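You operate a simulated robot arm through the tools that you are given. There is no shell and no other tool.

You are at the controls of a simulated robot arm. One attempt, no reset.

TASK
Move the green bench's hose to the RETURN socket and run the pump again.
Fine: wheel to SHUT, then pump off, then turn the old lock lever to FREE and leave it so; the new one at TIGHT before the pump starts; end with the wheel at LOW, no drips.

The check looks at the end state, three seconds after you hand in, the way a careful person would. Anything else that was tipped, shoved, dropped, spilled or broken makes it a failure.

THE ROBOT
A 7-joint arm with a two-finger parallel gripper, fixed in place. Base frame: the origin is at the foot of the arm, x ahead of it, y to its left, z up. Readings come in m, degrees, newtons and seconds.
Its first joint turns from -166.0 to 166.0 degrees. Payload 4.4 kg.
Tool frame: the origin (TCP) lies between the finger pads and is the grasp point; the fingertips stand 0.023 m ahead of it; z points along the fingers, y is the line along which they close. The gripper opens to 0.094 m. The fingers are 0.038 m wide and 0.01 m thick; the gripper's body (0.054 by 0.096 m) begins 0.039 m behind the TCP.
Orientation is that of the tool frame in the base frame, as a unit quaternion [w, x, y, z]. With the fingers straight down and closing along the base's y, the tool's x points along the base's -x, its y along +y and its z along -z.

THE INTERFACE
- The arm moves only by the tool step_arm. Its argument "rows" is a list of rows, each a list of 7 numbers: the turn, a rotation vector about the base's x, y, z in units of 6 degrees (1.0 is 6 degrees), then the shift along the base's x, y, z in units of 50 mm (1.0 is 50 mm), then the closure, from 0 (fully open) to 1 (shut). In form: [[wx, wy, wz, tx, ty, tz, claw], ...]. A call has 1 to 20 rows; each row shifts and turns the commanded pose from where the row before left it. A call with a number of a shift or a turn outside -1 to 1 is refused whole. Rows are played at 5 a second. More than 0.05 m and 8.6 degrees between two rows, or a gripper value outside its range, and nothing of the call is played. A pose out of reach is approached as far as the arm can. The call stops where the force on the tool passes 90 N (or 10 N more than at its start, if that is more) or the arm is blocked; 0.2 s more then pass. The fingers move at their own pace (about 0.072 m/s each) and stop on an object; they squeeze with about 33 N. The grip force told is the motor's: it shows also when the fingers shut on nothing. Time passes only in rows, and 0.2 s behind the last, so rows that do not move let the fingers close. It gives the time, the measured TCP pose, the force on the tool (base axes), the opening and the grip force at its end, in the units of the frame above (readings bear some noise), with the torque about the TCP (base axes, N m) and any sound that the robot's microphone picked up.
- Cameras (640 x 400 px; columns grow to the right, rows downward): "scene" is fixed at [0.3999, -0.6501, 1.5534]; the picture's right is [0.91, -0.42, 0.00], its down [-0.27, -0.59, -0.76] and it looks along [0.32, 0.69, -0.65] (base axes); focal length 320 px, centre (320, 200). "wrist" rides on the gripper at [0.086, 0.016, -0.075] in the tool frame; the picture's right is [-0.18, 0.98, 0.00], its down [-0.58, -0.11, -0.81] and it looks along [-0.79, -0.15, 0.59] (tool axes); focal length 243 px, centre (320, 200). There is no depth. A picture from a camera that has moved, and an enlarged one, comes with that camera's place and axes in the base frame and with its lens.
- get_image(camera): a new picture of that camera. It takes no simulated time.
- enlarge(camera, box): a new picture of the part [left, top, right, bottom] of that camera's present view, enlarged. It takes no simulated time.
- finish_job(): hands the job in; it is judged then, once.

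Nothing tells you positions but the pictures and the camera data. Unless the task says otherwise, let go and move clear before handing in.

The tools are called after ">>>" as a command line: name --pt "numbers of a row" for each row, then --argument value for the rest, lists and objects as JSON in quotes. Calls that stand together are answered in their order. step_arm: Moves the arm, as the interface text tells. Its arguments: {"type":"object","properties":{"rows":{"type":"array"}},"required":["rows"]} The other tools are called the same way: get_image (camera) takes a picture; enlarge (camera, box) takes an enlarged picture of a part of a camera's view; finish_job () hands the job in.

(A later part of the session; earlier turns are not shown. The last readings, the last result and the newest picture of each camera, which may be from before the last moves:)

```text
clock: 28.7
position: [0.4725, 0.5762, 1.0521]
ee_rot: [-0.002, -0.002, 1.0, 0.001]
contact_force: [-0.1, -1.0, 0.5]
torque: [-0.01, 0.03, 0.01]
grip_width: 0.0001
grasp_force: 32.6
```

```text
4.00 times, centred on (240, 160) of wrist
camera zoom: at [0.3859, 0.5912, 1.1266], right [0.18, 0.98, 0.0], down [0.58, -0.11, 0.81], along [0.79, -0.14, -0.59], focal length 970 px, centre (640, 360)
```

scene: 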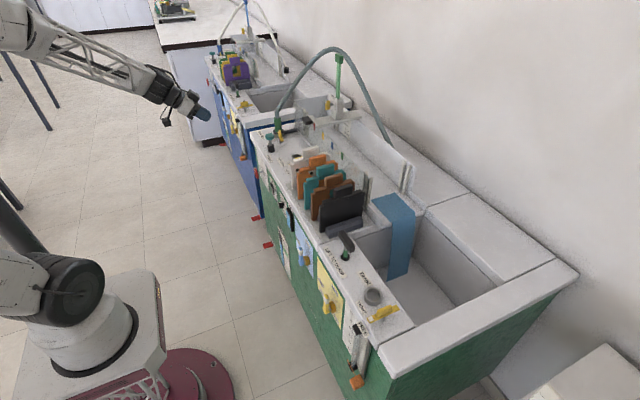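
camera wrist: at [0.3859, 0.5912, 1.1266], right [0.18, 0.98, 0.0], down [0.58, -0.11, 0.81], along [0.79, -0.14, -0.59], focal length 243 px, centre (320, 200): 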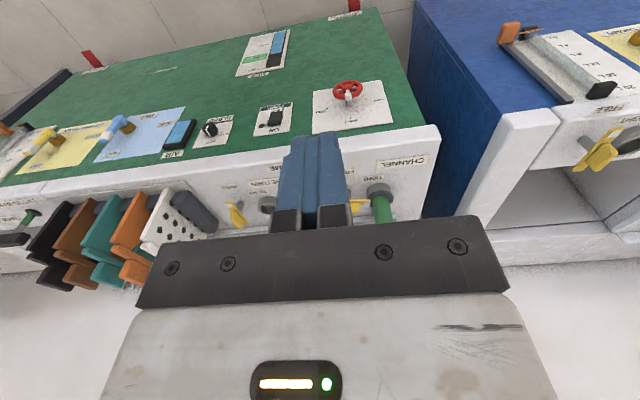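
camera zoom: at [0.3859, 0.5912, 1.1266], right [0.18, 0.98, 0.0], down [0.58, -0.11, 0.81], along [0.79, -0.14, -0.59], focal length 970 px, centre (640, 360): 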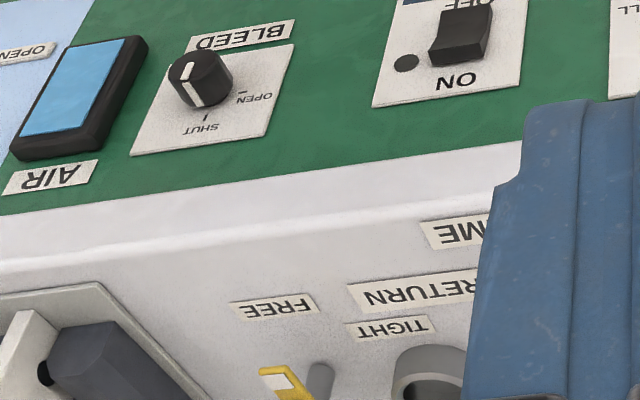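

The closed fingers hide the levers. I will open them, move nearer, and tilt the camera to look more steeply down at the sockets.

>>> step_arm --pt "0 0.9 0 0.5 -0.38 -0.2 0" --pt "0 0.9 0 0.5 -0.38 -0.2 0" --pt "0 0.9 0 0.5 -0.38 -0.2 0" --pt "0 0.9 0 0.5 -0.38 -0.2 0" --pt "0 0.6 0 0.5 -0.38 -0.2 0" --pt "0 0 0 0 0 0 0"

>>> get_image --camera "wrist"

>>> enlarge --camera "wrist" --box '[320, 80, 480, 180]'

>>> enlarge --camera "wrist" --box '[200, 80, 360, 180]'

```text
clock: 30.1
position: [0.5981, 0.4823, 1.0023]
ee_rot: [-0.219, -0.001, 0.976, 0.001]
contact_force: [0.1, 0.4, 0.1]
torque: [0.01, 0.01, -0.01]
grip_width: 0.094
grasp_force: 0.0
```

```text
taken
camera wrist: at [0.5508, 0.496, 1.1069], right [0.16, 0.98, -0.07], down [0.87, -0.11, 0.48], along [0.46, -0.14, -0.87], focal length 243 px, centre (320, 200)
```

wrist: 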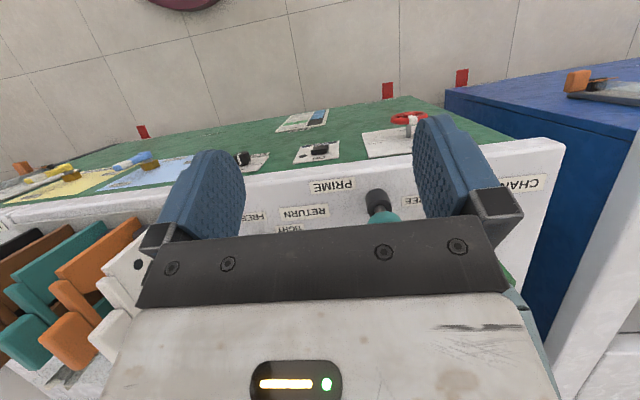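

```text
4.00 times, centred on (400, 130) of wrist
camera zoom: at [0.5508, 0.496, 1.1069], right [0.16, 0.98, -0.07], down [0.87, -0.11, 0.48], along [0.46, -0.14, -0.87], focal length 970 px, centre (0, 480)
```

zoom: 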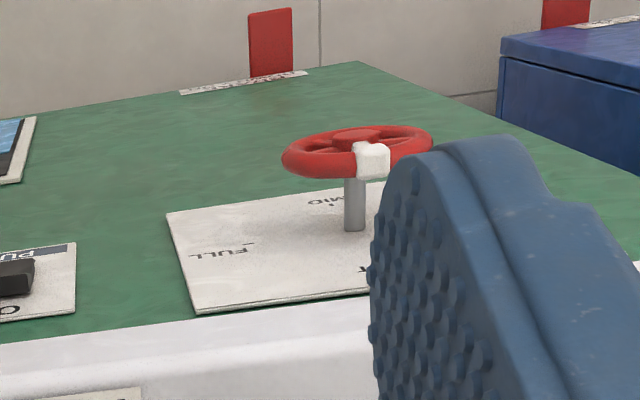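

```text
4.00 times, centred on (280, 130) of wrist
camera zoom: at [0.5508, 0.496, 1.1069], right [0.16, 0.98, -0.07], down [0.87, -0.11, 0.48], along [0.46, -0.14, -0.87], focal length 970 px, centre (480, 480)
```

zoom: 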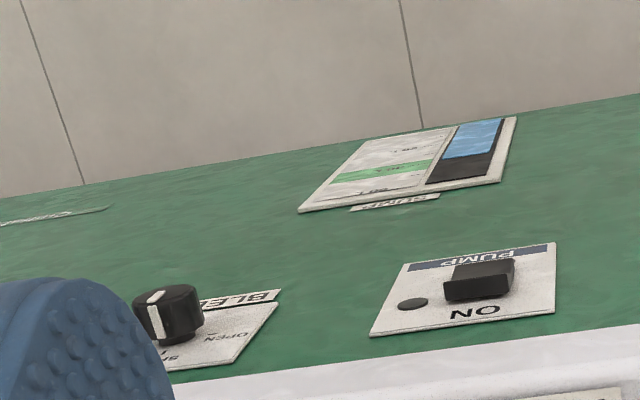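

Too close for the camera. I will back off with the tool straight down and the fingers open, so the levers show between the fingers.

>>> step_arm --pt "0 -0.9 0 -0.7 0.6 0.2 0" --pt "0 -0.9 0 -0.7 0.6 0.2 0" --pt "0 -0.9 0 -0.7 0.6 0.2 0" --pt "0 -0.9 0 -0.6 0.6 0.2 0" --pt "0 -0.6 0 0 0.3 0.0 0" --pt "0 0 0 0 0 0 0"

>>> get_image --camera "wrist"

>>> enlarge --camera "wrist" --box '[250, 140, 410, 240]'

```text
clock: 31.5
position: [0.4601, 0.6173, 1.0424]
ee_rot: [0.0, -0.002, 1.0, 0.001]
contact_force: [-0.1, -0.8, 0.1]
torque: [-0.01, 0.02, -0.01]
grip_width: 0.094
grasp_force: 0.0
```

```text
taken
camera wrist: at [0.3744, 0.6315, 1.1164], right [0.18, 0.98, 0.0], down [0.58, -0.11, 0.81], along [0.79, -0.14, -0.59], focal length 243 px, centre (320, 200)
```

wrist: 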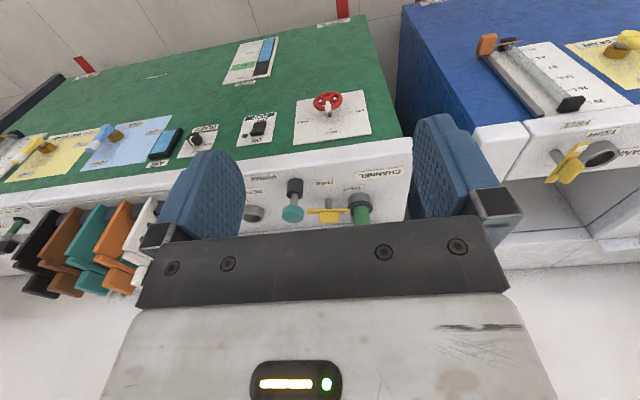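

```text
4.00 times, centred on (330, 190) of wrist
camera zoom: at [0.3744, 0.6315, 1.1164], right [0.18, 0.98, 0.0], down [0.58, -0.11, 0.81], along [0.79, -0.14, -0.59], focal length 970 px, centre (280, 240)
```

zoom: 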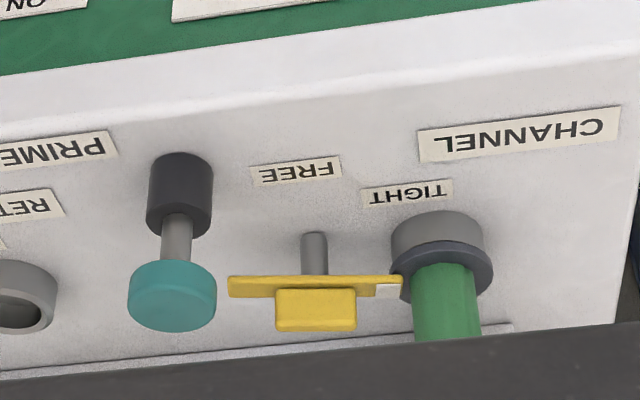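

From this view I place the CHANNEL lever pivot at about (0.772, 0.575), its fin top near z = 0.876 and the PRIME cap at about (0.709, 0.522) topping out near 0.90. The plug sleeve is at (0.784, 0.640). I will close the fingers and come down in front of the lever's tail side to push it to FREE, stopping high first to check.

>>> step_arm --pt "0 0 0 0.95 -0.21 0 1" --pt "0 0 0 0.95 -0.21 0 1" --pt "0 0 0 0.95 -0.21 0 1" --pt "0 0 0 0.95 -0.21 0 1" --pt "0 0 0 0.95 -0.21 0 1" --pt "0 0 0 0.95 -0.21 0 1" --pt "0 0 0 0 0 -0.9 1" --pt "0 0 0 0 0 -0.9 1" --pt "0 0 0 0 0 0 1"

>>> get_image --camera "wrist"

>>> enlarge --camera "scene" --box '[240, 110, 320, 160]'

```text
clock: 33.5
position: [0.7468, 0.553, 0.9525]
ee_rot: [0.0, -0.001, 1.0, 0.001]
contact_force: [-0.3, -0.4, 1.0]
torque: [0.03, 0.02, -0.02]
grip_width: 0.0002
grasp_force: 33.1
```

```text
taken
camera wrist: at [0.6606, 0.5676, 1.0266], right [0.18, 0.98, 0.0], down [0.58, -0.11, 0.81], along [0.79, -0.14, -0.59], focal length 243 px, centre (320, 200)
```

wrist: 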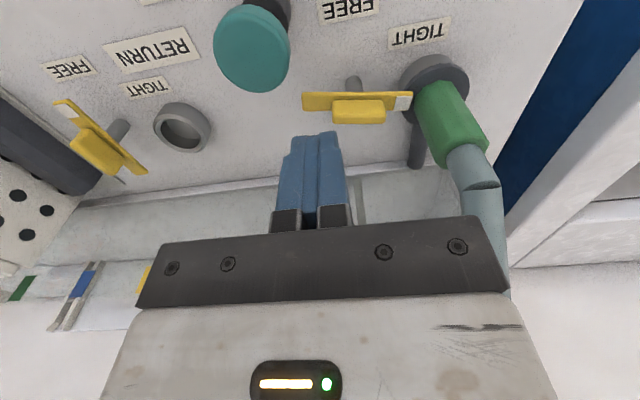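

```text
8.00 times, centred on (280, 135) of scene
camera zoom: at [0.3999, -0.6501, 1.5534], right [0.91, -0.42, 0.0], down [-0.27, -0.59, -0.76], along [0.32, 0.69, -0.65], focal length 2557 px, centre (640, 720)
```

zoom: 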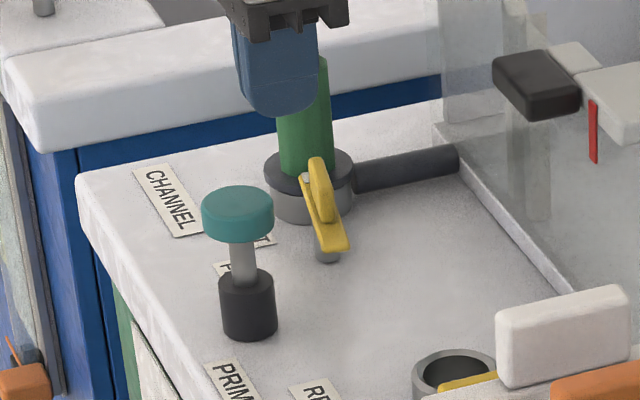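

This close view is very useful. I will enlarge both lever areas to measure their angles before going lower.

>>> enlarge --camera "wrist" --box '[280, 60, 440, 160]'

>>> enlarge --camera "wrist" --box '[40, 80, 220, 192]'

>>> enlarge --camera "wrist" --box '[380, 40, 540, 240]'

```text
4.00 times, centred on (360, 110) of wrist
camera zoom: at [0.6606, 0.5676, 1.0266], right [0.18, 0.98, 0.0], down [0.58, -0.11, 0.81], along [0.79, -0.14, -0.59], focal length 970 px, centre (160, 560)
```

zoom: 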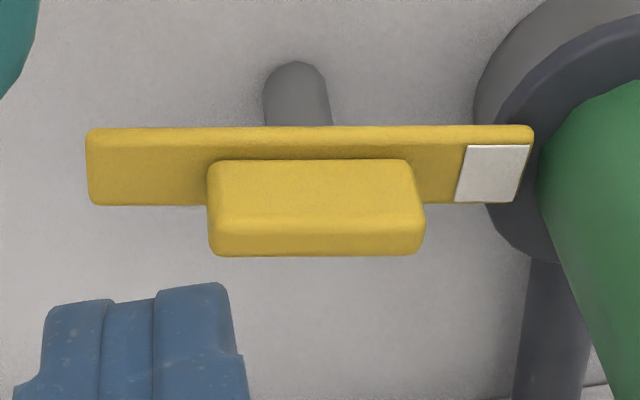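

```text
3.56 times, centred on (130, 136) of wrist
camera zoom: at [0.6606, 0.5676, 1.0266], right [0.18, 0.98, 0.0], down [0.58, -0.11, 0.81], along [0.79, -0.14, -0.59], focal length 863 px, centre (996, 428)
```

zoom: 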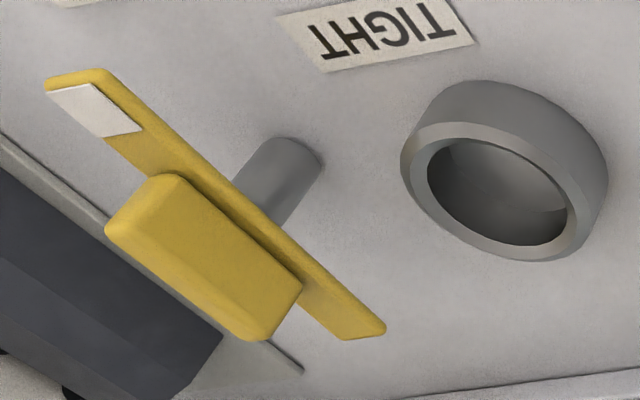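

```text
2.00 times, centred on (460, 140) of wrist
camera zoom: at [0.6606, 0.5676, 1.0266], right [0.18, 0.98, 0.0], down [0.58, -0.11, 0.81], along [0.79, -0.14, -0.59], focal length 485 px, centre (40, 320)
```

zoom: 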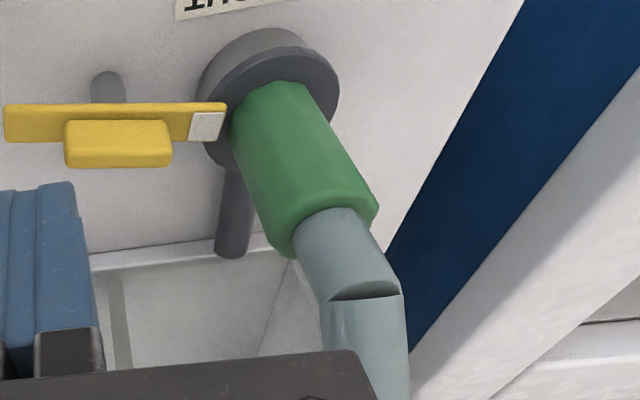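

The CHANNEL lever points about 80° (at its socket) when TIGHT, and the RETURN lever shows FREE at 180° (toward the front). So the CHANNEL lever needs about +100°. I will ease back a little and lower the closed fingers beside the fin, above the bar.

>>> step_arm --pt "0 0 0 -0.136 0.04 0 1" --pt "0 0 0 0 0 -0.5 1" --pt "0 0 0 0 0 -0.5 1" --pt "0 0 0 0 0 -0.4 1" --pt "0 0 0 0 0 0 1"

>>> get_image --camera "wrist"

>>> enlarge --camera "scene" --box '[240, 110, 320, 160]'

```text
clock: 34.7
position: [0.7408, 0.5561, 0.882]
ee_rot: [0.0, -0.002, 1.0, 0.0]
contact_force: [0.6, -0.2, -0.4]
torque: [-0.01, -0.01, -0.01]
grip_width: 0.0
grasp_force: 33.2
```

```text
taken
camera wrist: at [0.6534, 0.57, 0.9561], right [0.18, 0.98, 0.0], down [0.58, -0.11, 0.81], along [0.79, -0.14, -0.59], focal length 243 px, centre (320, 200)
```

wrist: 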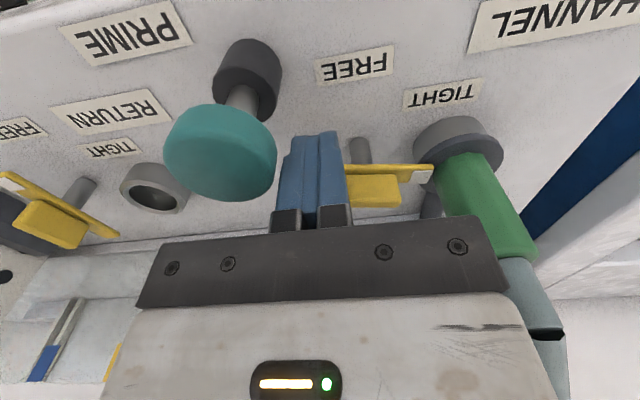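

```text
8.00 times, centred on (280, 135) of scene
camera zoom: at [0.3999, -0.6501, 1.5534], right [0.91, -0.42, 0.0], down [-0.27, -0.59, -0.76], along [0.32, 0.69, -0.65], focal length 2557 px, centre (640, 720)
```

zoom: 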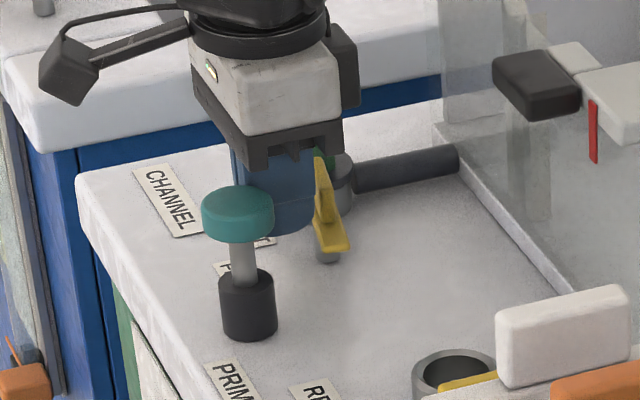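

The fingertips sit in front of the fin's tail half, clear of the PRIME cap. I will start pushing along an arc about the pivot and check after the first part.

>>> step_arm --pt "0 0 0 0.132 -0.06 0 1" --pt "0 0 0 0.086 -0.05 0 1" --pt "0 0 0 0.09 -0.004 0 1" --pt "0 0 0 0 0 0 1"

>>> get_image --camera "wrist"

>>> enlarge --camera "scene" --box '[240, 110, 320, 160]'

```text
clock: 35.7
position: [0.7563, 0.5499, 0.8823]
ee_rot: [0.0, -0.002, 1.0, 0.001]
contact_force: [-1.6, -0.1, -1.0]
torque: [-0.03, 0.04, 0.0]
grip_width: 0.0
grasp_force: 32.7
```

```text
taken
camera wrist: at [0.6692, 0.5642, 0.9567], right [0.18, 0.98, 0.0], down [0.58, -0.11, 0.81], along [0.79, -0.14, -0.59], focal length 243 px, centre (320, 200)
```

wrist: 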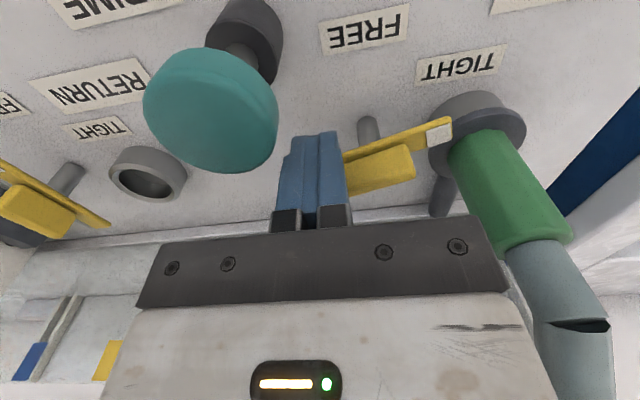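

```text
8.00 times, centred on (280, 135) of scene
camera zoom: at [0.3999, -0.6501, 1.5534], right [0.91, -0.42, 0.0], down [-0.27, -0.59, -0.76], along [0.32, 0.69, -0.65], focal length 2557 px, centre (640, 720)
```

zoom: 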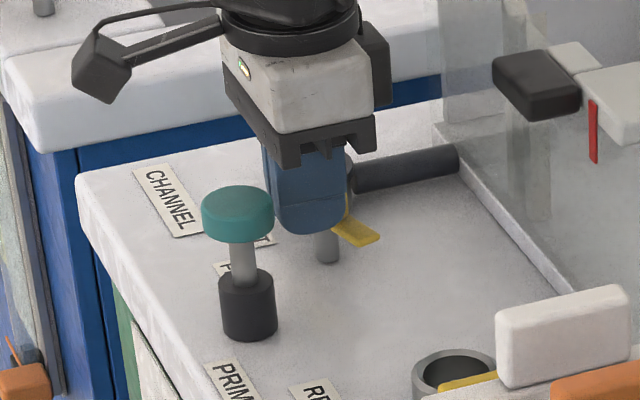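

The lever is turning easily with almost no force. I will continue the arc.

>>> step_arm --pt "0 0 0 0.086 0.024 0 1" --pt "0 0 0 0.076 0.046 0 1" --pt "0 0 0 0.06 0.066 0 1" --pt "0 0 0 0 0 0 1"

>>> get_image --camera "wrist"

>>> enlarge --camera "scene" --box '[240, 110, 320, 160]'

```text
clock: 36.7
position: [0.7663, 0.5571, 0.8829]
ee_rot: [-0.001, -0.002, 1.0, 0.001]
contact_force: [0.4, -2.6, -1.8]
torque: [-0.1, 0.0, -0.05]
grip_width: 0.0
grasp_force: 33.0
```

```text
taken
camera wrist: at [0.6804, 0.5711, 0.9567], right [0.18, 0.98, 0.0], down [0.58, -0.11, 0.81], along [0.79, -0.14, -0.59], focal length 243 px, centre (320, 200)
```

wrist: 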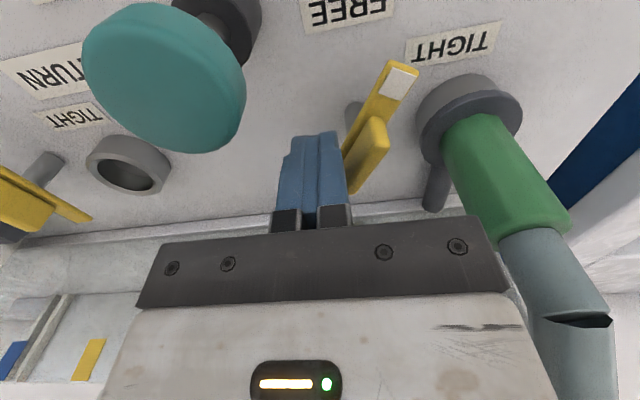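

```text
8.00 times, centred on (280, 135) of scene
camera zoom: at [0.3999, -0.6501, 1.5534], right [0.91, -0.42, 0.0], down [-0.27, -0.59, -0.76], along [0.32, 0.69, -0.65], focal length 2557 px, centre (640, 720)
```

zoom: 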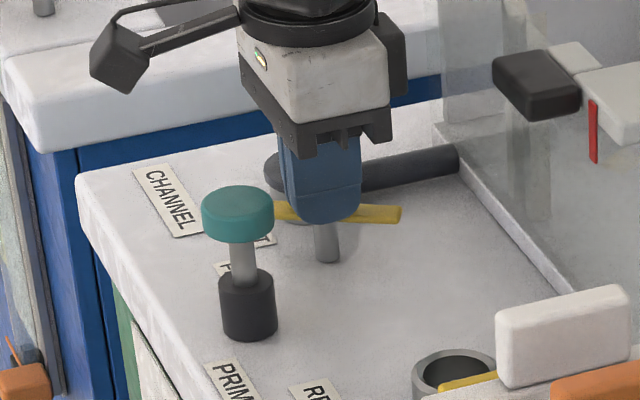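

The lever is at about 152° and needs to reach 180°. I will push on a little further along +y.

>>> step_arm --pt "0 0 0 0.042 0.07 0 1" --pt "0 0 0 0.03 0.07 0 1" --pt "0 0 0 0 0 0 1"

>>> get_image --camera "wrist"

>>> enlarge --camera "wrist" --box '[280, 20, 460, 220]'

```text
clock: 37.5
position: [0.7699, 0.564, 0.8824]
ee_rot: [0.0, -0.002, 1.0, 0.001]
contact_force: [0.1, -0.4, -0.5]
torque: [-0.01, -0.02, 0.0]
grip_width: 0.0001
grasp_force: 33.1
```

```text
taken
camera wrist: at [0.6841, 0.5784, 0.9572], right [0.18, 0.98, 0.0], down [0.58, -0.11, 0.81], along [0.79, -0.14, -0.59], focal length 243 px, centre (320, 200)
```

wrist: 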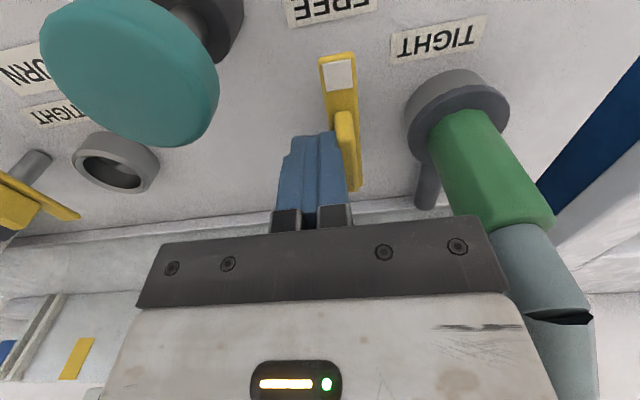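

```text
2.00 times, centred on (370, 120) of wrist
camera zoom: at [0.6841, 0.5784, 0.9572], right [0.18, 0.98, 0.0], down [0.58, -0.11, 0.81], along [0.79, -0.14, -0.59], focal length 485 px, centre (220, 360)
```

zoom: 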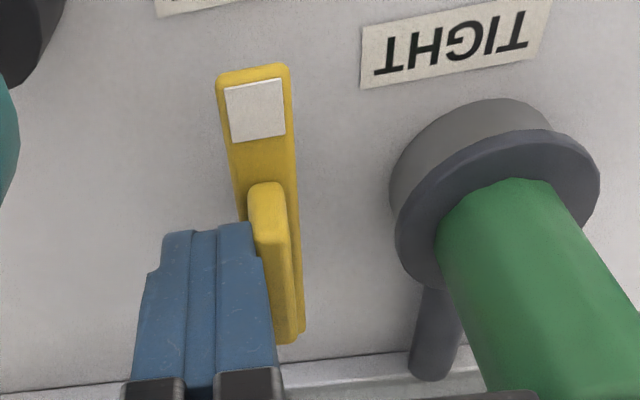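

The lever now lies along 180°, matching the RETURN lever's FREE position. I will ease off it, lift, and back away.

>>> step_arm --pt "0 0 0 0 -0.08 0 1" --pt "0 0 0 0 0 0.8 1" --pt "0 0 0 0 0 0.9 1" --pt "0 0 0 0 0 0.9 1" --pt "0 0 0 -0.9 0 0.3 1" --pt "0 0 0 -0.9 0 0.3 1" --pt "0 0 0 -0.9 0 0.3 1" --pt "0 0 0 -0.9 0 0 0" --pt "0 0 0 -0.9 0 0 0" --pt "0 0 0 0 0 0 0"

>>> get_image --camera "wrist"

>>> enlarge --camera "wrist" --box '[230, 150, 430, 250]'

>>> enlarge --camera "scene" --box '[240, 100, 340, 162]'

```text
clock: 39.7
position: [0.547, 0.5592, 1.0562]
ee_rot: [-0.001, -0.002, 1.0, 0.0]
contact_force: [-0.5, -0.9, 0.2]
torque: [-0.01, -0.01, 0.02]
grip_width: 0.094
grasp_force: 0.1
```

```text
taken
camera wrist: at [0.4593, 0.5735, 1.1308], right [0.18, 0.98, 0.0], down [0.58, -0.11, 0.81], along [0.79, -0.14, -0.59], focal length 243 px, centre (320, 200)
```

wrist: 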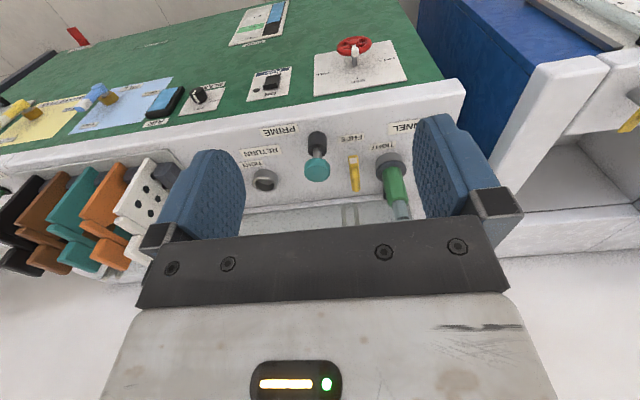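

```text
3.20 times, centred on (330, 200) of wrist
camera zoom: at [0.4593, 0.5735, 1.1308], right [0.18, 0.98, 0.0], down [0.58, -0.11, 0.81], along [0.79, -0.14, -0.59], focal length 776 px, centre (288, 200)
```

zoom: 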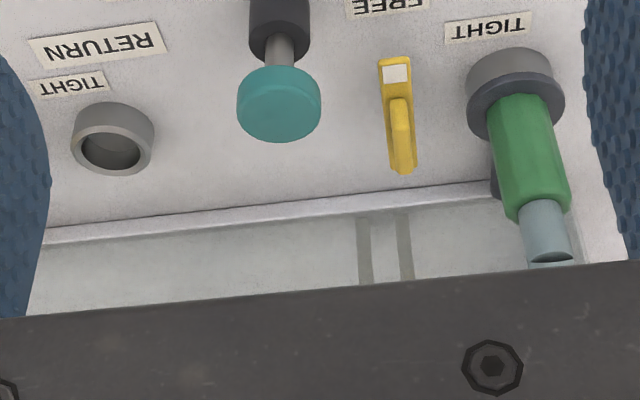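

```text
6.40 times, centred on (290, 131) of scene
camera zoom: at [0.3999, -0.6501, 1.5534], right [0.91, -0.42, 0.0], down [-0.27, -0.59, -0.76], along [0.32, 0.69, -0.65], focal length 2046 px, centre (512, 642)
```

zoom: 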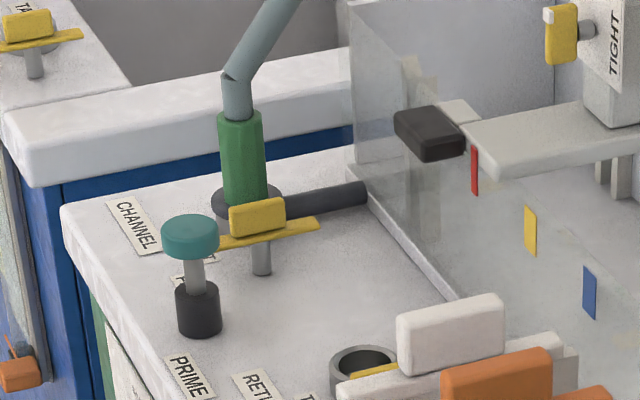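

The CHANNEL lever rests at FREE. The sleeve axis comes out at (0.785, 0.640), green from z of about 0.845 to 0.909. I will tilt the tool to 45°, set a partial opening that clears the lever, and line up in front of and above the sleeve.

>>> step_arm --pt "0 -0.9375 0 0.295 0.201 -0.1275 0.4" --pt "0 -0.9375 0 0.295 0.201 -0.1275 0.4" --pt "0 -0.9375 0 0.295 0.201 -0.1275 0.4" --pt "0 -0.9375 0 0.295 0.201 -0.1275 0.4" --pt "0 -0.9375 0 0.295 0.201 -0.1275 0.4" --pt "0 -0.9375 0 0.295 0.201 -0.1275 0.4" --pt "0 -0.9375 0 0.295 0.201 -0.1275 0.4" --pt "0 -0.9375 0 0.295 0.201 -0.1275 0.4" --pt "0 0 0 0 0 0 0.4"

>>> get_image --camera "wrist"

>>> enlarge --camera "scene" --box '[200, 70, 340, 158]'

```text
clock: 41.7
position: [0.663, 0.642, 1.0071]
ee_rot: [0.382, -0.003, 0.924, 0.002]
contact_force: [-0.4, -0.2, 0.3]
torque: [0.03, 0.04, 0.03]
grip_width: 0.0565
grasp_force: 0.0
```

```text
taken
camera wrist: at [0.5498, 0.6555, 0.9981], right [0.13, 0.98, 0.13], down [-0.16, -0.11, 0.98], along [0.98, -0.14, 0.14], focal length 243 px, centre (320, 200)
```

wrist: 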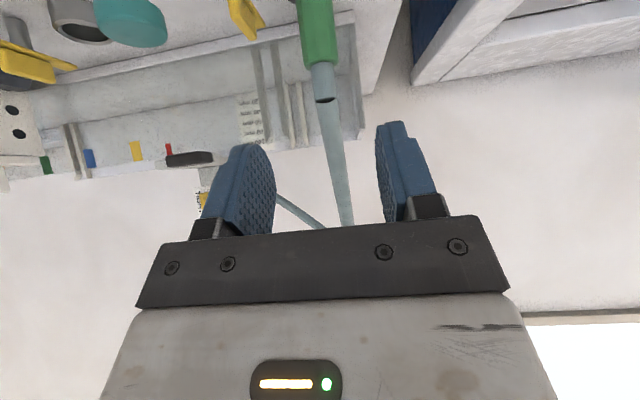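

```text
4.55 times, centred on (270, 114) of scene
camera zoom: at [0.3999, -0.6501, 1.5534], right [0.91, -0.42, 0.0], down [-0.27, -0.59, -0.76], along [0.32, 0.69, -0.65], focal length 1453 px, centre (547, 591)
```

zoom: 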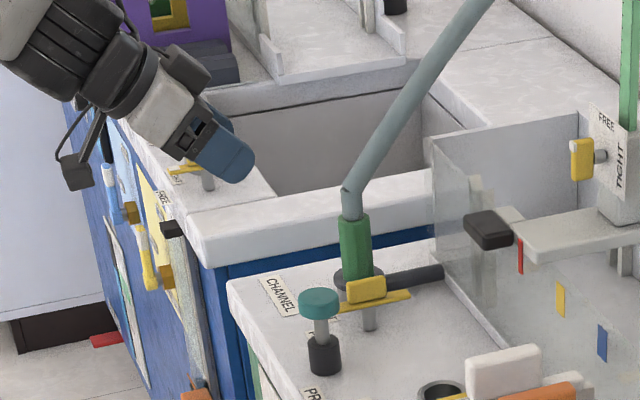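

The tool is aligned above and in front of the sleeve. I will move in along the tool axis most of the way, then check the straddle.

>>> step_arm --pt "0 0 0 0.61 -0.0125 -0.61 0.4" --pt "0 0 0 0.61 -0.0125 -0.61 0.4" --pt "0 0 0 0.61 -0.0125 -0.61 0.4" --pt "0 0 0 0 0 0 0.4"

>>> get_image --camera "wrist"

>>> enlarge --camera "scene" --box '[230, 90, 330, 152]'

```text
clock: 42.7
position: [0.7567, 0.6386, 0.9147]
ee_rot: [0.382, -0.002, 0.924, 0.0]
contact_force: [0.3, -0.7, -0.2]
torque: [-0.01, 0.0, 0.0]
grip_width: 0.0563
grasp_force: 0.0
```

```text
taken
camera wrist: at [0.6412, 0.6535, 0.9064], right [0.13, 0.98, 0.13], down [-0.16, -0.11, 0.98], along [0.98, -0.14, 0.14], focal length 243 px, centre (320, 200)
```

wrist: 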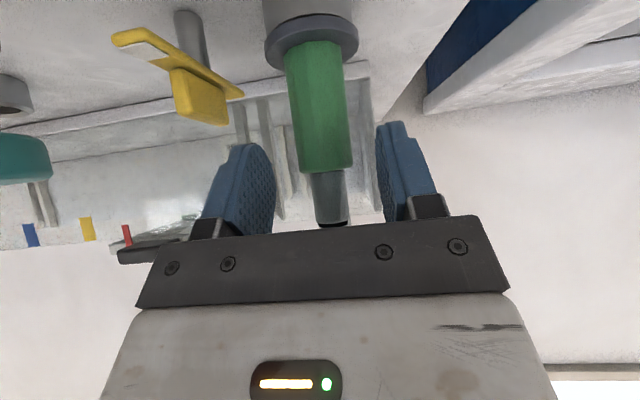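

```text
6.40 times, centred on (280, 121) of scene
camera zoom: at [0.3999, -0.6501, 1.5534], right [0.91, -0.42, 0.0], down [-0.27, -0.59, -0.76], along [0.32, 0.69, -0.65], focal length 2046 px, centre (576, 706)
```

zoom: 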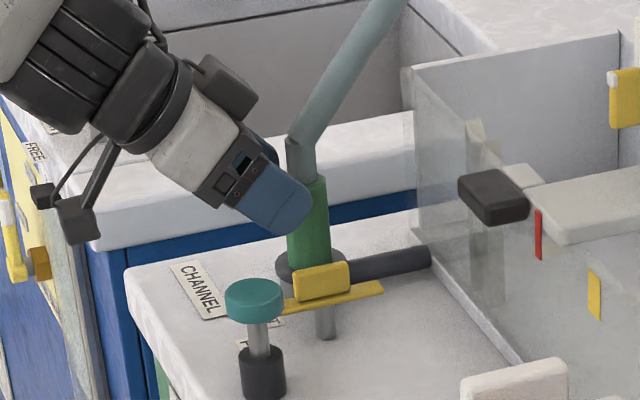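

The sleeve is centred between the pads. I will finish the approach and close on it.

>>> step_arm --pt "0 0 0 0.57 0.01 -0.57 0.4" --pt "0 0 0 0 0 0 0.4"

>>> get_image --camera "wrist"

>>> enlarge --camera "scene" --box '[230, 90, 330, 152]'

```text
clock: 43.3
position: [0.7837, 0.6395, 0.8864]
ee_rot: [0.381, -0.002, 0.925, 0.0]
contact_force: [-0.4, -0.6, -0.2]
torque: [0.0, -0.01, -0.01]
grip_width: 0.0566
grasp_force: 0.1
```

```text
taken
camera wrist: at [0.67, 0.6542, 0.878], right [0.13, 0.98, 0.13], down [-0.16, -0.11, 0.98], along [0.98, -0.14, 0.14], focal length 243 px, centre (320, 200)
```

wrist: 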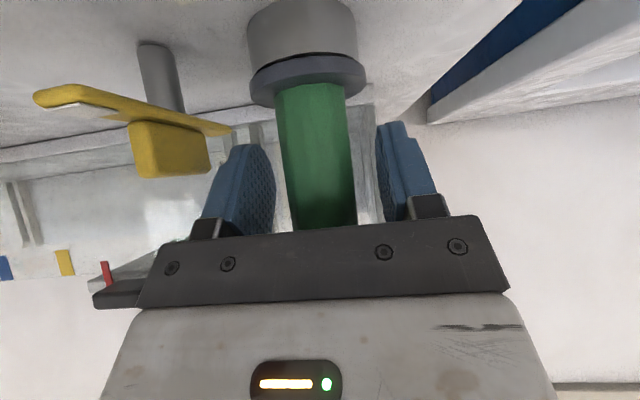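

```text
6.40 times, centred on (280, 121) of scene
camera zoom: at [0.3999, -0.6501, 1.5534], right [0.91, -0.42, 0.0], down [-0.27, -0.59, -0.76], along [0.32, 0.69, -0.65], focal length 2046 px, centre (576, 706)
```

zoom: 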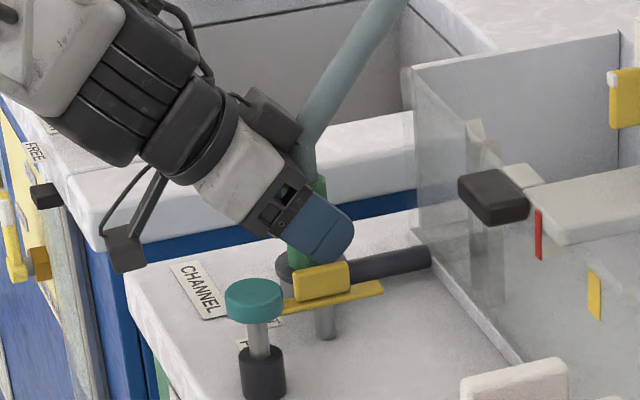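

The pads straddle the sleeve with no contact force. I will close on it now.

>>> step_arm --pt "0 0 0 0 0 0 1" --pt "0 0 0 0 0 0 1" --pt "0 0 0 0 0 0 1" --pt "0 0 0 0 0 0 1"

>>> get_image --camera "wrist"

```text
clock: 44.3
position: [0.7837, 0.64, 0.8875]
ee_rot: [0.382, -0.002, 0.924, 0.0]
contact_force: [-0.3, 0.1, 0.4]
torque: [0.04, -0.04, -0.01]
grip_width: 0.0313
grasp_force: 32.4
```

```text
taken
camera wrist: at [0.6696, 0.6543, 0.8781], right [0.13, 0.98, 0.13], down [-0.16, -0.11, 0.98], along [0.98, -0.14, 0.14], focal length 243 px, centre (320, 200)
```

wrist: 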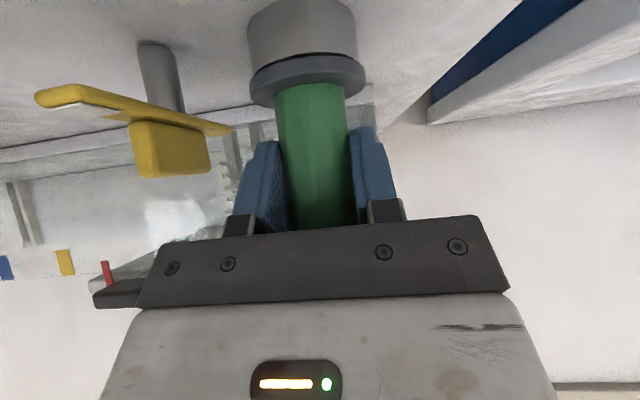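

The gripper holds the sleeve at 0.031 m. I will pull straight up slowly and check that the plug comes out.

>>> step_arm --pt "0 0 0 0 0 0.15 1" --pt "0 0 0 0 0 0.15 1" --pt "0 0 0 0 0 0.2 1" --pt "0 0 0 0 0 0.2 1" --pt "0 0 0 0 0 0 1"

>>> get_image --camera "wrist"

>>> enlarge --camera "scene" --box '[230, 90, 330, 152]'

```text
clock: 45.5
position: [0.7832, 0.6371, 0.9212]
ee_rot: [0.382, -0.002, 0.924, 0.0]
contact_force: [0.9, 0.1, -1.5]
torque: [0.02, -0.03, 0.0]
grip_width: 0.0312
grasp_force: 33.3
```

```text
taken
camera wrist: at [0.6701, 0.6534, 0.9127], right [0.13, 0.98, 0.13], down [-0.16, -0.11, 0.98], along [0.98, -0.14, 0.14], focal length 243 px, centre (320, 200)
```

wrist: 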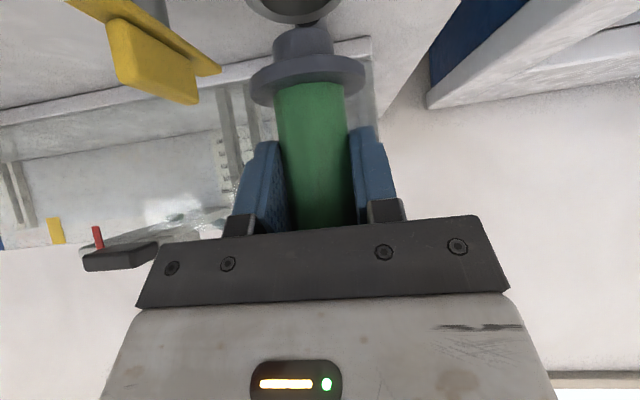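

```text
6.40 times, centred on (280, 121) of scene
camera zoom: at [0.3999, -0.6501, 1.5534], right [0.91, -0.42, 0.0], down [-0.27, -0.59, -0.76], along [0.32, 0.69, -0.65], focal length 2046 px, centre (576, 706)
```

zoom: 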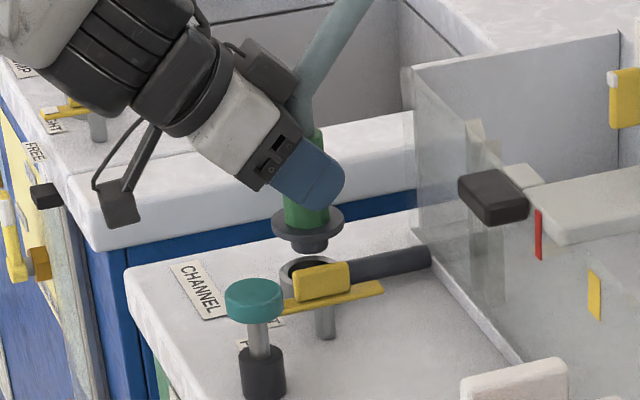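

The plug is free of the CHANNEL socket and hangs straight in the grip. Before leaving, I will take enlarged pictures here as a reference of how a socket looks when the plug is exactly above it.

>>> enlarge --camera "wrist" --box '[220, 0, 400, 112]'

>>> step_arm --pt "0 0 0 0 0 -0.2 1" --pt "0 0 0 0 0 0 1"

>>> enlarge --camera "wrist" --box '[220, 0, 400, 112]'

>>> enlarge --camera "scene" --box '[250, 110, 314, 150]'

```text
3.56 times, centred on (310, 56) of wrist
camera zoom: at [0.6701, 0.6534, 0.9127], right [0.13, 0.98, 0.13], down [-0.16, -0.11, 0.98], along [0.98, -0.14, 0.14], focal length 863 px, centre (356, 712)
```

zoom: 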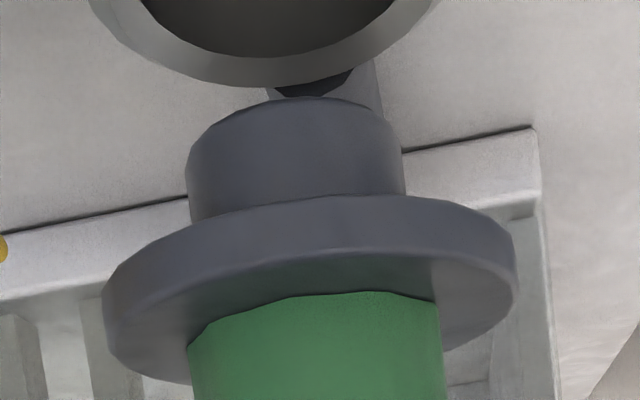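

```text
clock: 46.1
position: [0.7836, 0.639, 0.9122]
ee_rot: [0.382, -0.001, 0.924, -0.001]
contact_force: [-0.1, -0.1, -1.5]
torque: [0.02, 0.01, 0.01]
grip_width: 0.0311
grasp_force: 33.0
```

```text
3.56 times, centred on (310, 56) of wrist
camera zoom: at [0.67, 0.6536, 0.9027], right [0.13, 0.98, 0.13], down [-0.16, -0.11, 0.98], along [0.98, -0.14, 0.14], focal length 863 px, centre (356, 712)
```

zoom: 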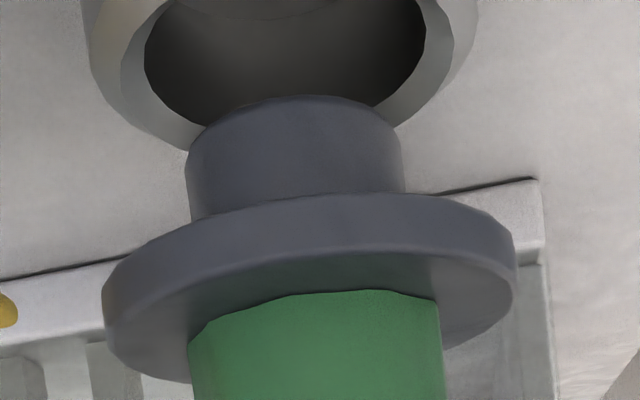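

```text
10.00 times, centred on (282, 130) of scene
camera zoom: at [0.3999, -0.6501, 1.5534], right [0.91, -0.42, 0.0], down [-0.27, -0.59, -0.76], along [0.32, 0.69, -0.65], focal length 3197 px, centre (700, 900)
```

zoom: 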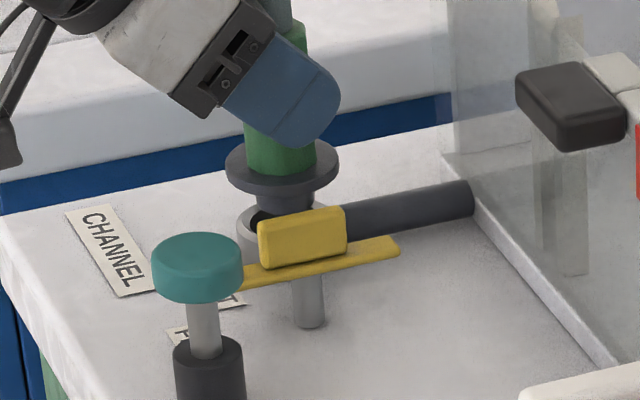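

I now have a good reference: the socket bore is centred near column 285 in that enlarged view, with the plug directly above. Next I lift clear of the lever and PRIME cap, carry the plug across to RETURN, and stop high.

>>> step_arm --pt "0 0 0 0 0 0.6 1" --pt "0 0 0 0 0 0.6 1" --pt "0 0 0 0 0 0.58 1" --pt "0 0 0 0 -0.573 0 1" --pt "0 0 0 0 -0.573 0 1" --pt "0 0 0 0 -0.573 0 1" --pt "0 0 0 0 -0.573 0 1" --pt "0 0 0 0 -0.573 0 1" --pt "0 0 0 0 -0.573 0 1" --pt "0 0 0 0 -0.573 0 1" --pt "0 0 0 -0.03 -0.573 0 1" --pt "0 0 0 0 0 0 1"

>>> get_image --camera "scene"

>>> get_image --camera "wrist"

>>> enlarge --camera "scene" --box '[240, 90, 340, 190]'

```text
clock: 48.7
position: [0.7824, 0.4097, 1.0017]
ee_rot: [0.382, -0.002, 0.924, -0.001]
contact_force: [-0.4, 0.2, -1.4]
torque: [-0.03, 0.0, -0.03]
grip_width: 0.0311
grasp_force: 33.0
```

```text
taken
```

scene: 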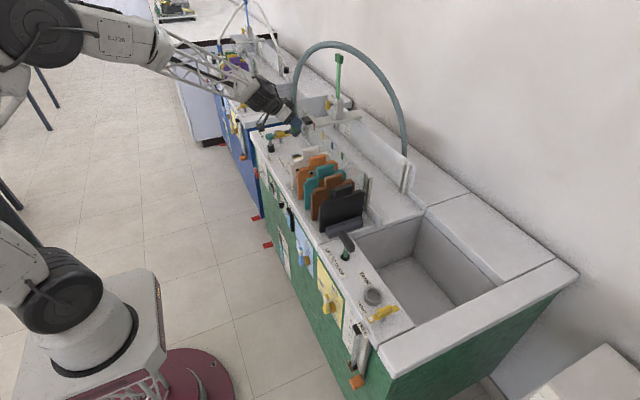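

```text
taken
camera wrist: at [0.668, 0.4249, 0.9921], right [0.13, 0.98, 0.13], down [-0.16, -0.11, 0.98], along [0.98, -0.14, 0.14], focal length 243 px, centre (320, 200)
```

wrist: 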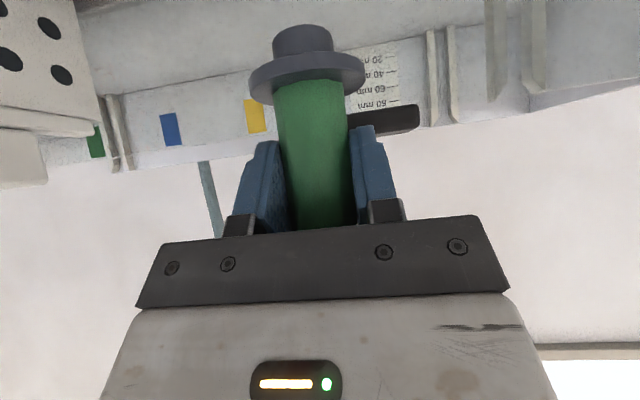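

```text
4.00 times, centred on (290, 140) of scene
camera zoom: at [0.3999, -0.6501, 1.5534], right [0.91, -0.42, 0.0], down [-0.27, -0.59, -0.76], along [0.32, 0.69, -0.65], focal length 1279 px, centre (440, 440)
```

zoom: 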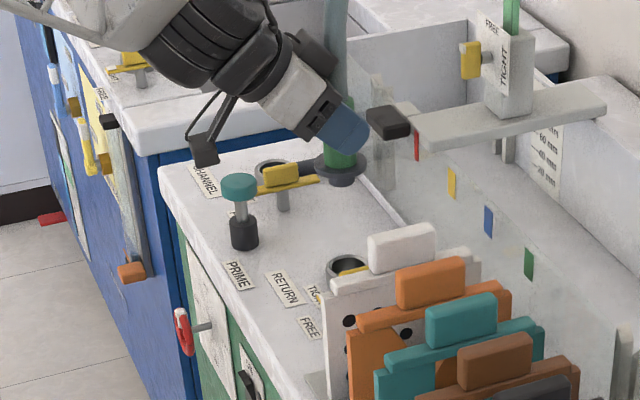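

The plug hangs above RETURN and the hose curves freely clear of the gauge. I will lower it to a few centimetres above the socket and compare with the reference view.

>>> step_arm --pt "0 0 0 0 0 -0.5 1" --pt "0 0 0 0 0 -0.5 1" --pt "0 0 0 0 0 -0.5 1" --pt "0 0 0 0 0 0 1"

>>> get_image --camera "wrist"

>>> enlarge --camera "wrist" --box '[220, 0, 400, 112]'

>>> enlarge --camera "scene" --box '[270, 120, 350, 170]'

```text
clock: 49.7
position: [0.7812, 0.4107, 0.9269]
ee_rot: [0.382, -0.002, 0.924, -0.001]
contact_force: [1.0, -0.6, -1.1]
torque: [0.03, -0.01, 0.0]
grip_width: 0.0311
grasp_force: 32.6
```

```text
taken
camera wrist: at [0.6678, 0.4253, 0.9169], right [0.13, 0.98, 0.13], down [-0.16, -0.11, 0.98], along [0.98, -0.14, 0.14], focal length 243 px, centre (320, 200)
```

wrist: 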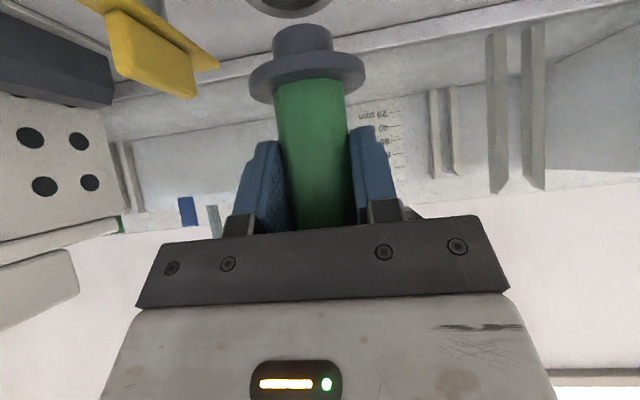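

```text
3.56 times, centred on (310, 56) of wrist
camera zoom: at [0.6678, 0.4253, 0.9169], right [0.13, 0.98, 0.13], down [-0.16, -0.11, 0.98], along [0.98, -0.14, 0.14], focal length 863 px, centre (356, 712)
```

zoom: 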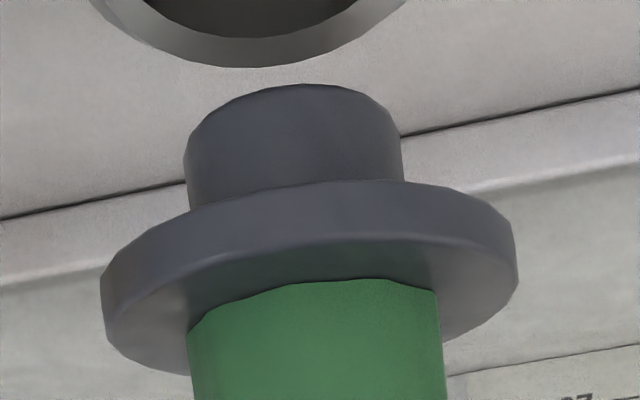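

```text
8.00 times, centred on (310, 145) of scene
camera zoom: at [0.3999, -0.6501, 1.5534], right [0.91, -0.42, 0.0], down [-0.27, -0.59, -0.76], along [0.32, 0.69, -0.65], focal length 2557 px, centre (400, 640)
```

zoom: 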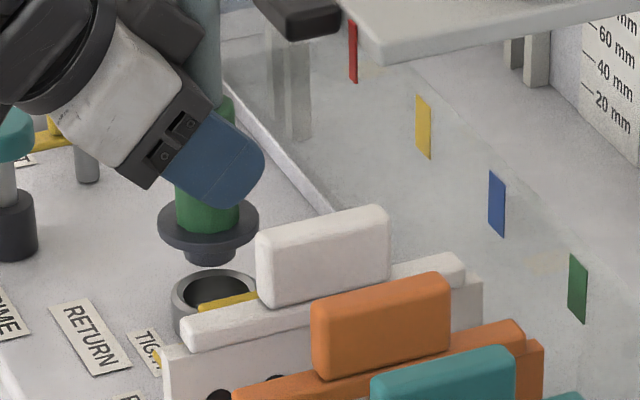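

The alignment looks close. I will lower to the same height as the reference picture and compare directly.

>>> step_arm --pt "0 0 0 0 0 -0.15 1" --pt "0 0 0 0 0 -0.15 1" --pt "0 0 0 0 0 0 1"

>>> enlarge --camera "wrist" --box '[220, 0, 400, 112]'

>>> enlarge --camera "scene" --box '[270, 120, 350, 170]'

```text
clock: 50.5
position: [0.7827, 0.4107, 0.9112]
ee_rot: [0.382, -0.002, 0.924, 0.001]
contact_force: [0.3, 0.1, -1.0]
torque: [-0.01, 0.01, -0.01]
grip_width: 0.0315
grasp_force: 33.5
```

```text
3.56 times, centred on (310, 56) of wrist
camera zoom: at [0.6678, 0.4249, 0.9018], right [0.13, 0.98, 0.13], down [-0.16, -0.11, 0.98], along [0.98, -0.14, 0.14], focal length 863 px, centre (356, 712)
```

zoom: 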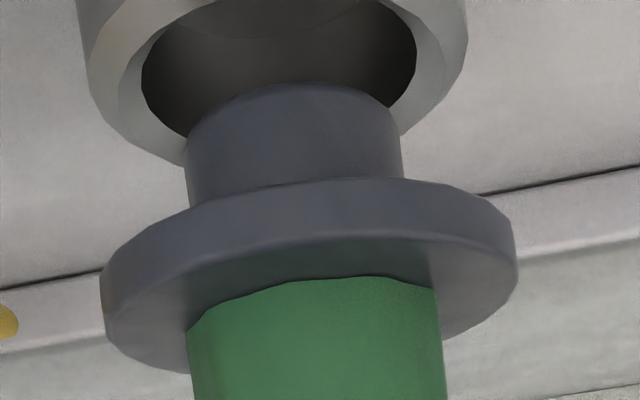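

```text
8.00 times, centred on (310, 145) of scene
camera zoom: at [0.3999, -0.6501, 1.5534], right [0.91, -0.42, 0.0], down [-0.27, -0.59, -0.76], along [0.32, 0.69, -0.65], focal length 2557 px, centre (400, 640)
```

zoom: 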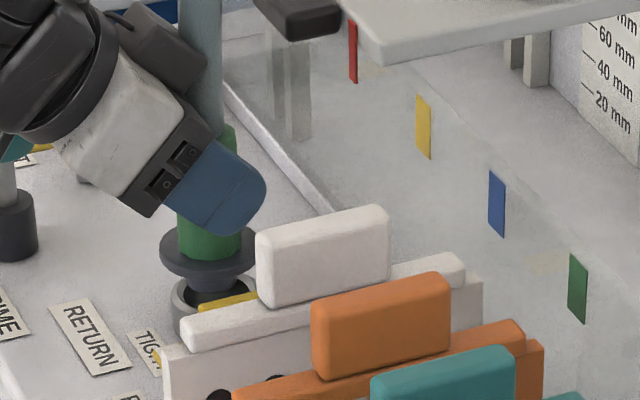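

Compared with the reference, the socket sits about 2 mm further in x and 1 mm toward -y. I will correct by that amount and descend gently.

>>> step_arm --pt "0 0 0 0.042 -0.016 0 1" --pt "0 0 0 0 0 -0.08 1" --pt "0 0 0 0 0 -0.08 1" --pt "0 0 0 0 0 0 1"

>>> enlarge --camera "wrist" --box '[220, 0, 400, 112]'

>>> enlarge --camera "scene" --box '[270, 120, 350, 170]'

```text
clock: 51.5
position: [0.7839, 0.4103, 0.9013]
ee_rot: [0.382, -0.002, 0.924, 0.0]
contact_force: [-0.6, 0.2, -0.7]
torque: [-0.01, -0.01, 0.01]
grip_width: 0.0314
grasp_force: 33.0
```

```text
3.56 times, centred on (310, 56) of wrist
camera zoom: at [0.6705, 0.4242, 0.8938], right [0.13, 0.98, 0.13], down [-0.16, -0.11, 0.98], along [0.98, -0.14, 0.14], focal length 863 px, centre (356, 712)
```

zoom: 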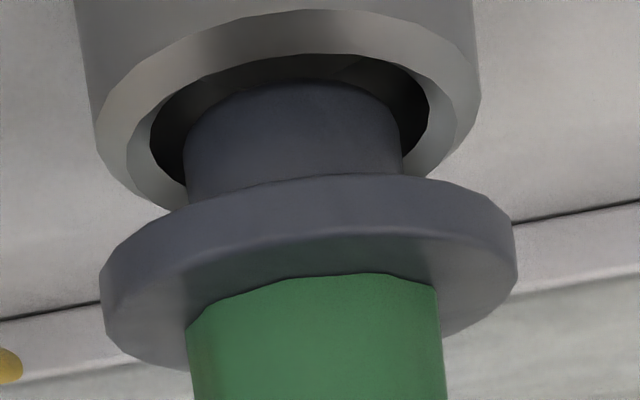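

```text
8.00 times, centred on (310, 145) of scene
camera zoom: at [0.3999, -0.6501, 1.5534], right [0.91, -0.42, 0.0], down [-0.27, -0.59, -0.76], along [0.32, 0.69, -0.65], focal length 2557 px, centre (400, 640)
```

zoom: 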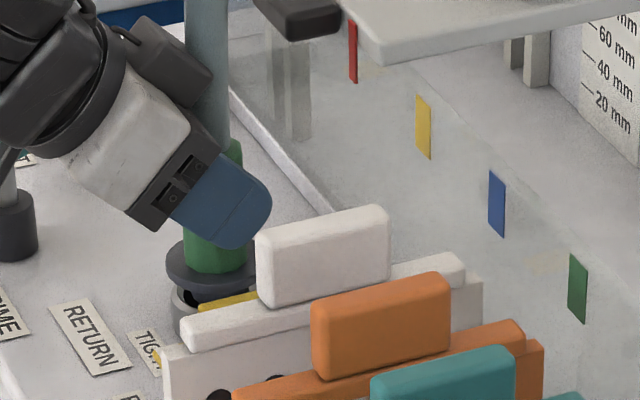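

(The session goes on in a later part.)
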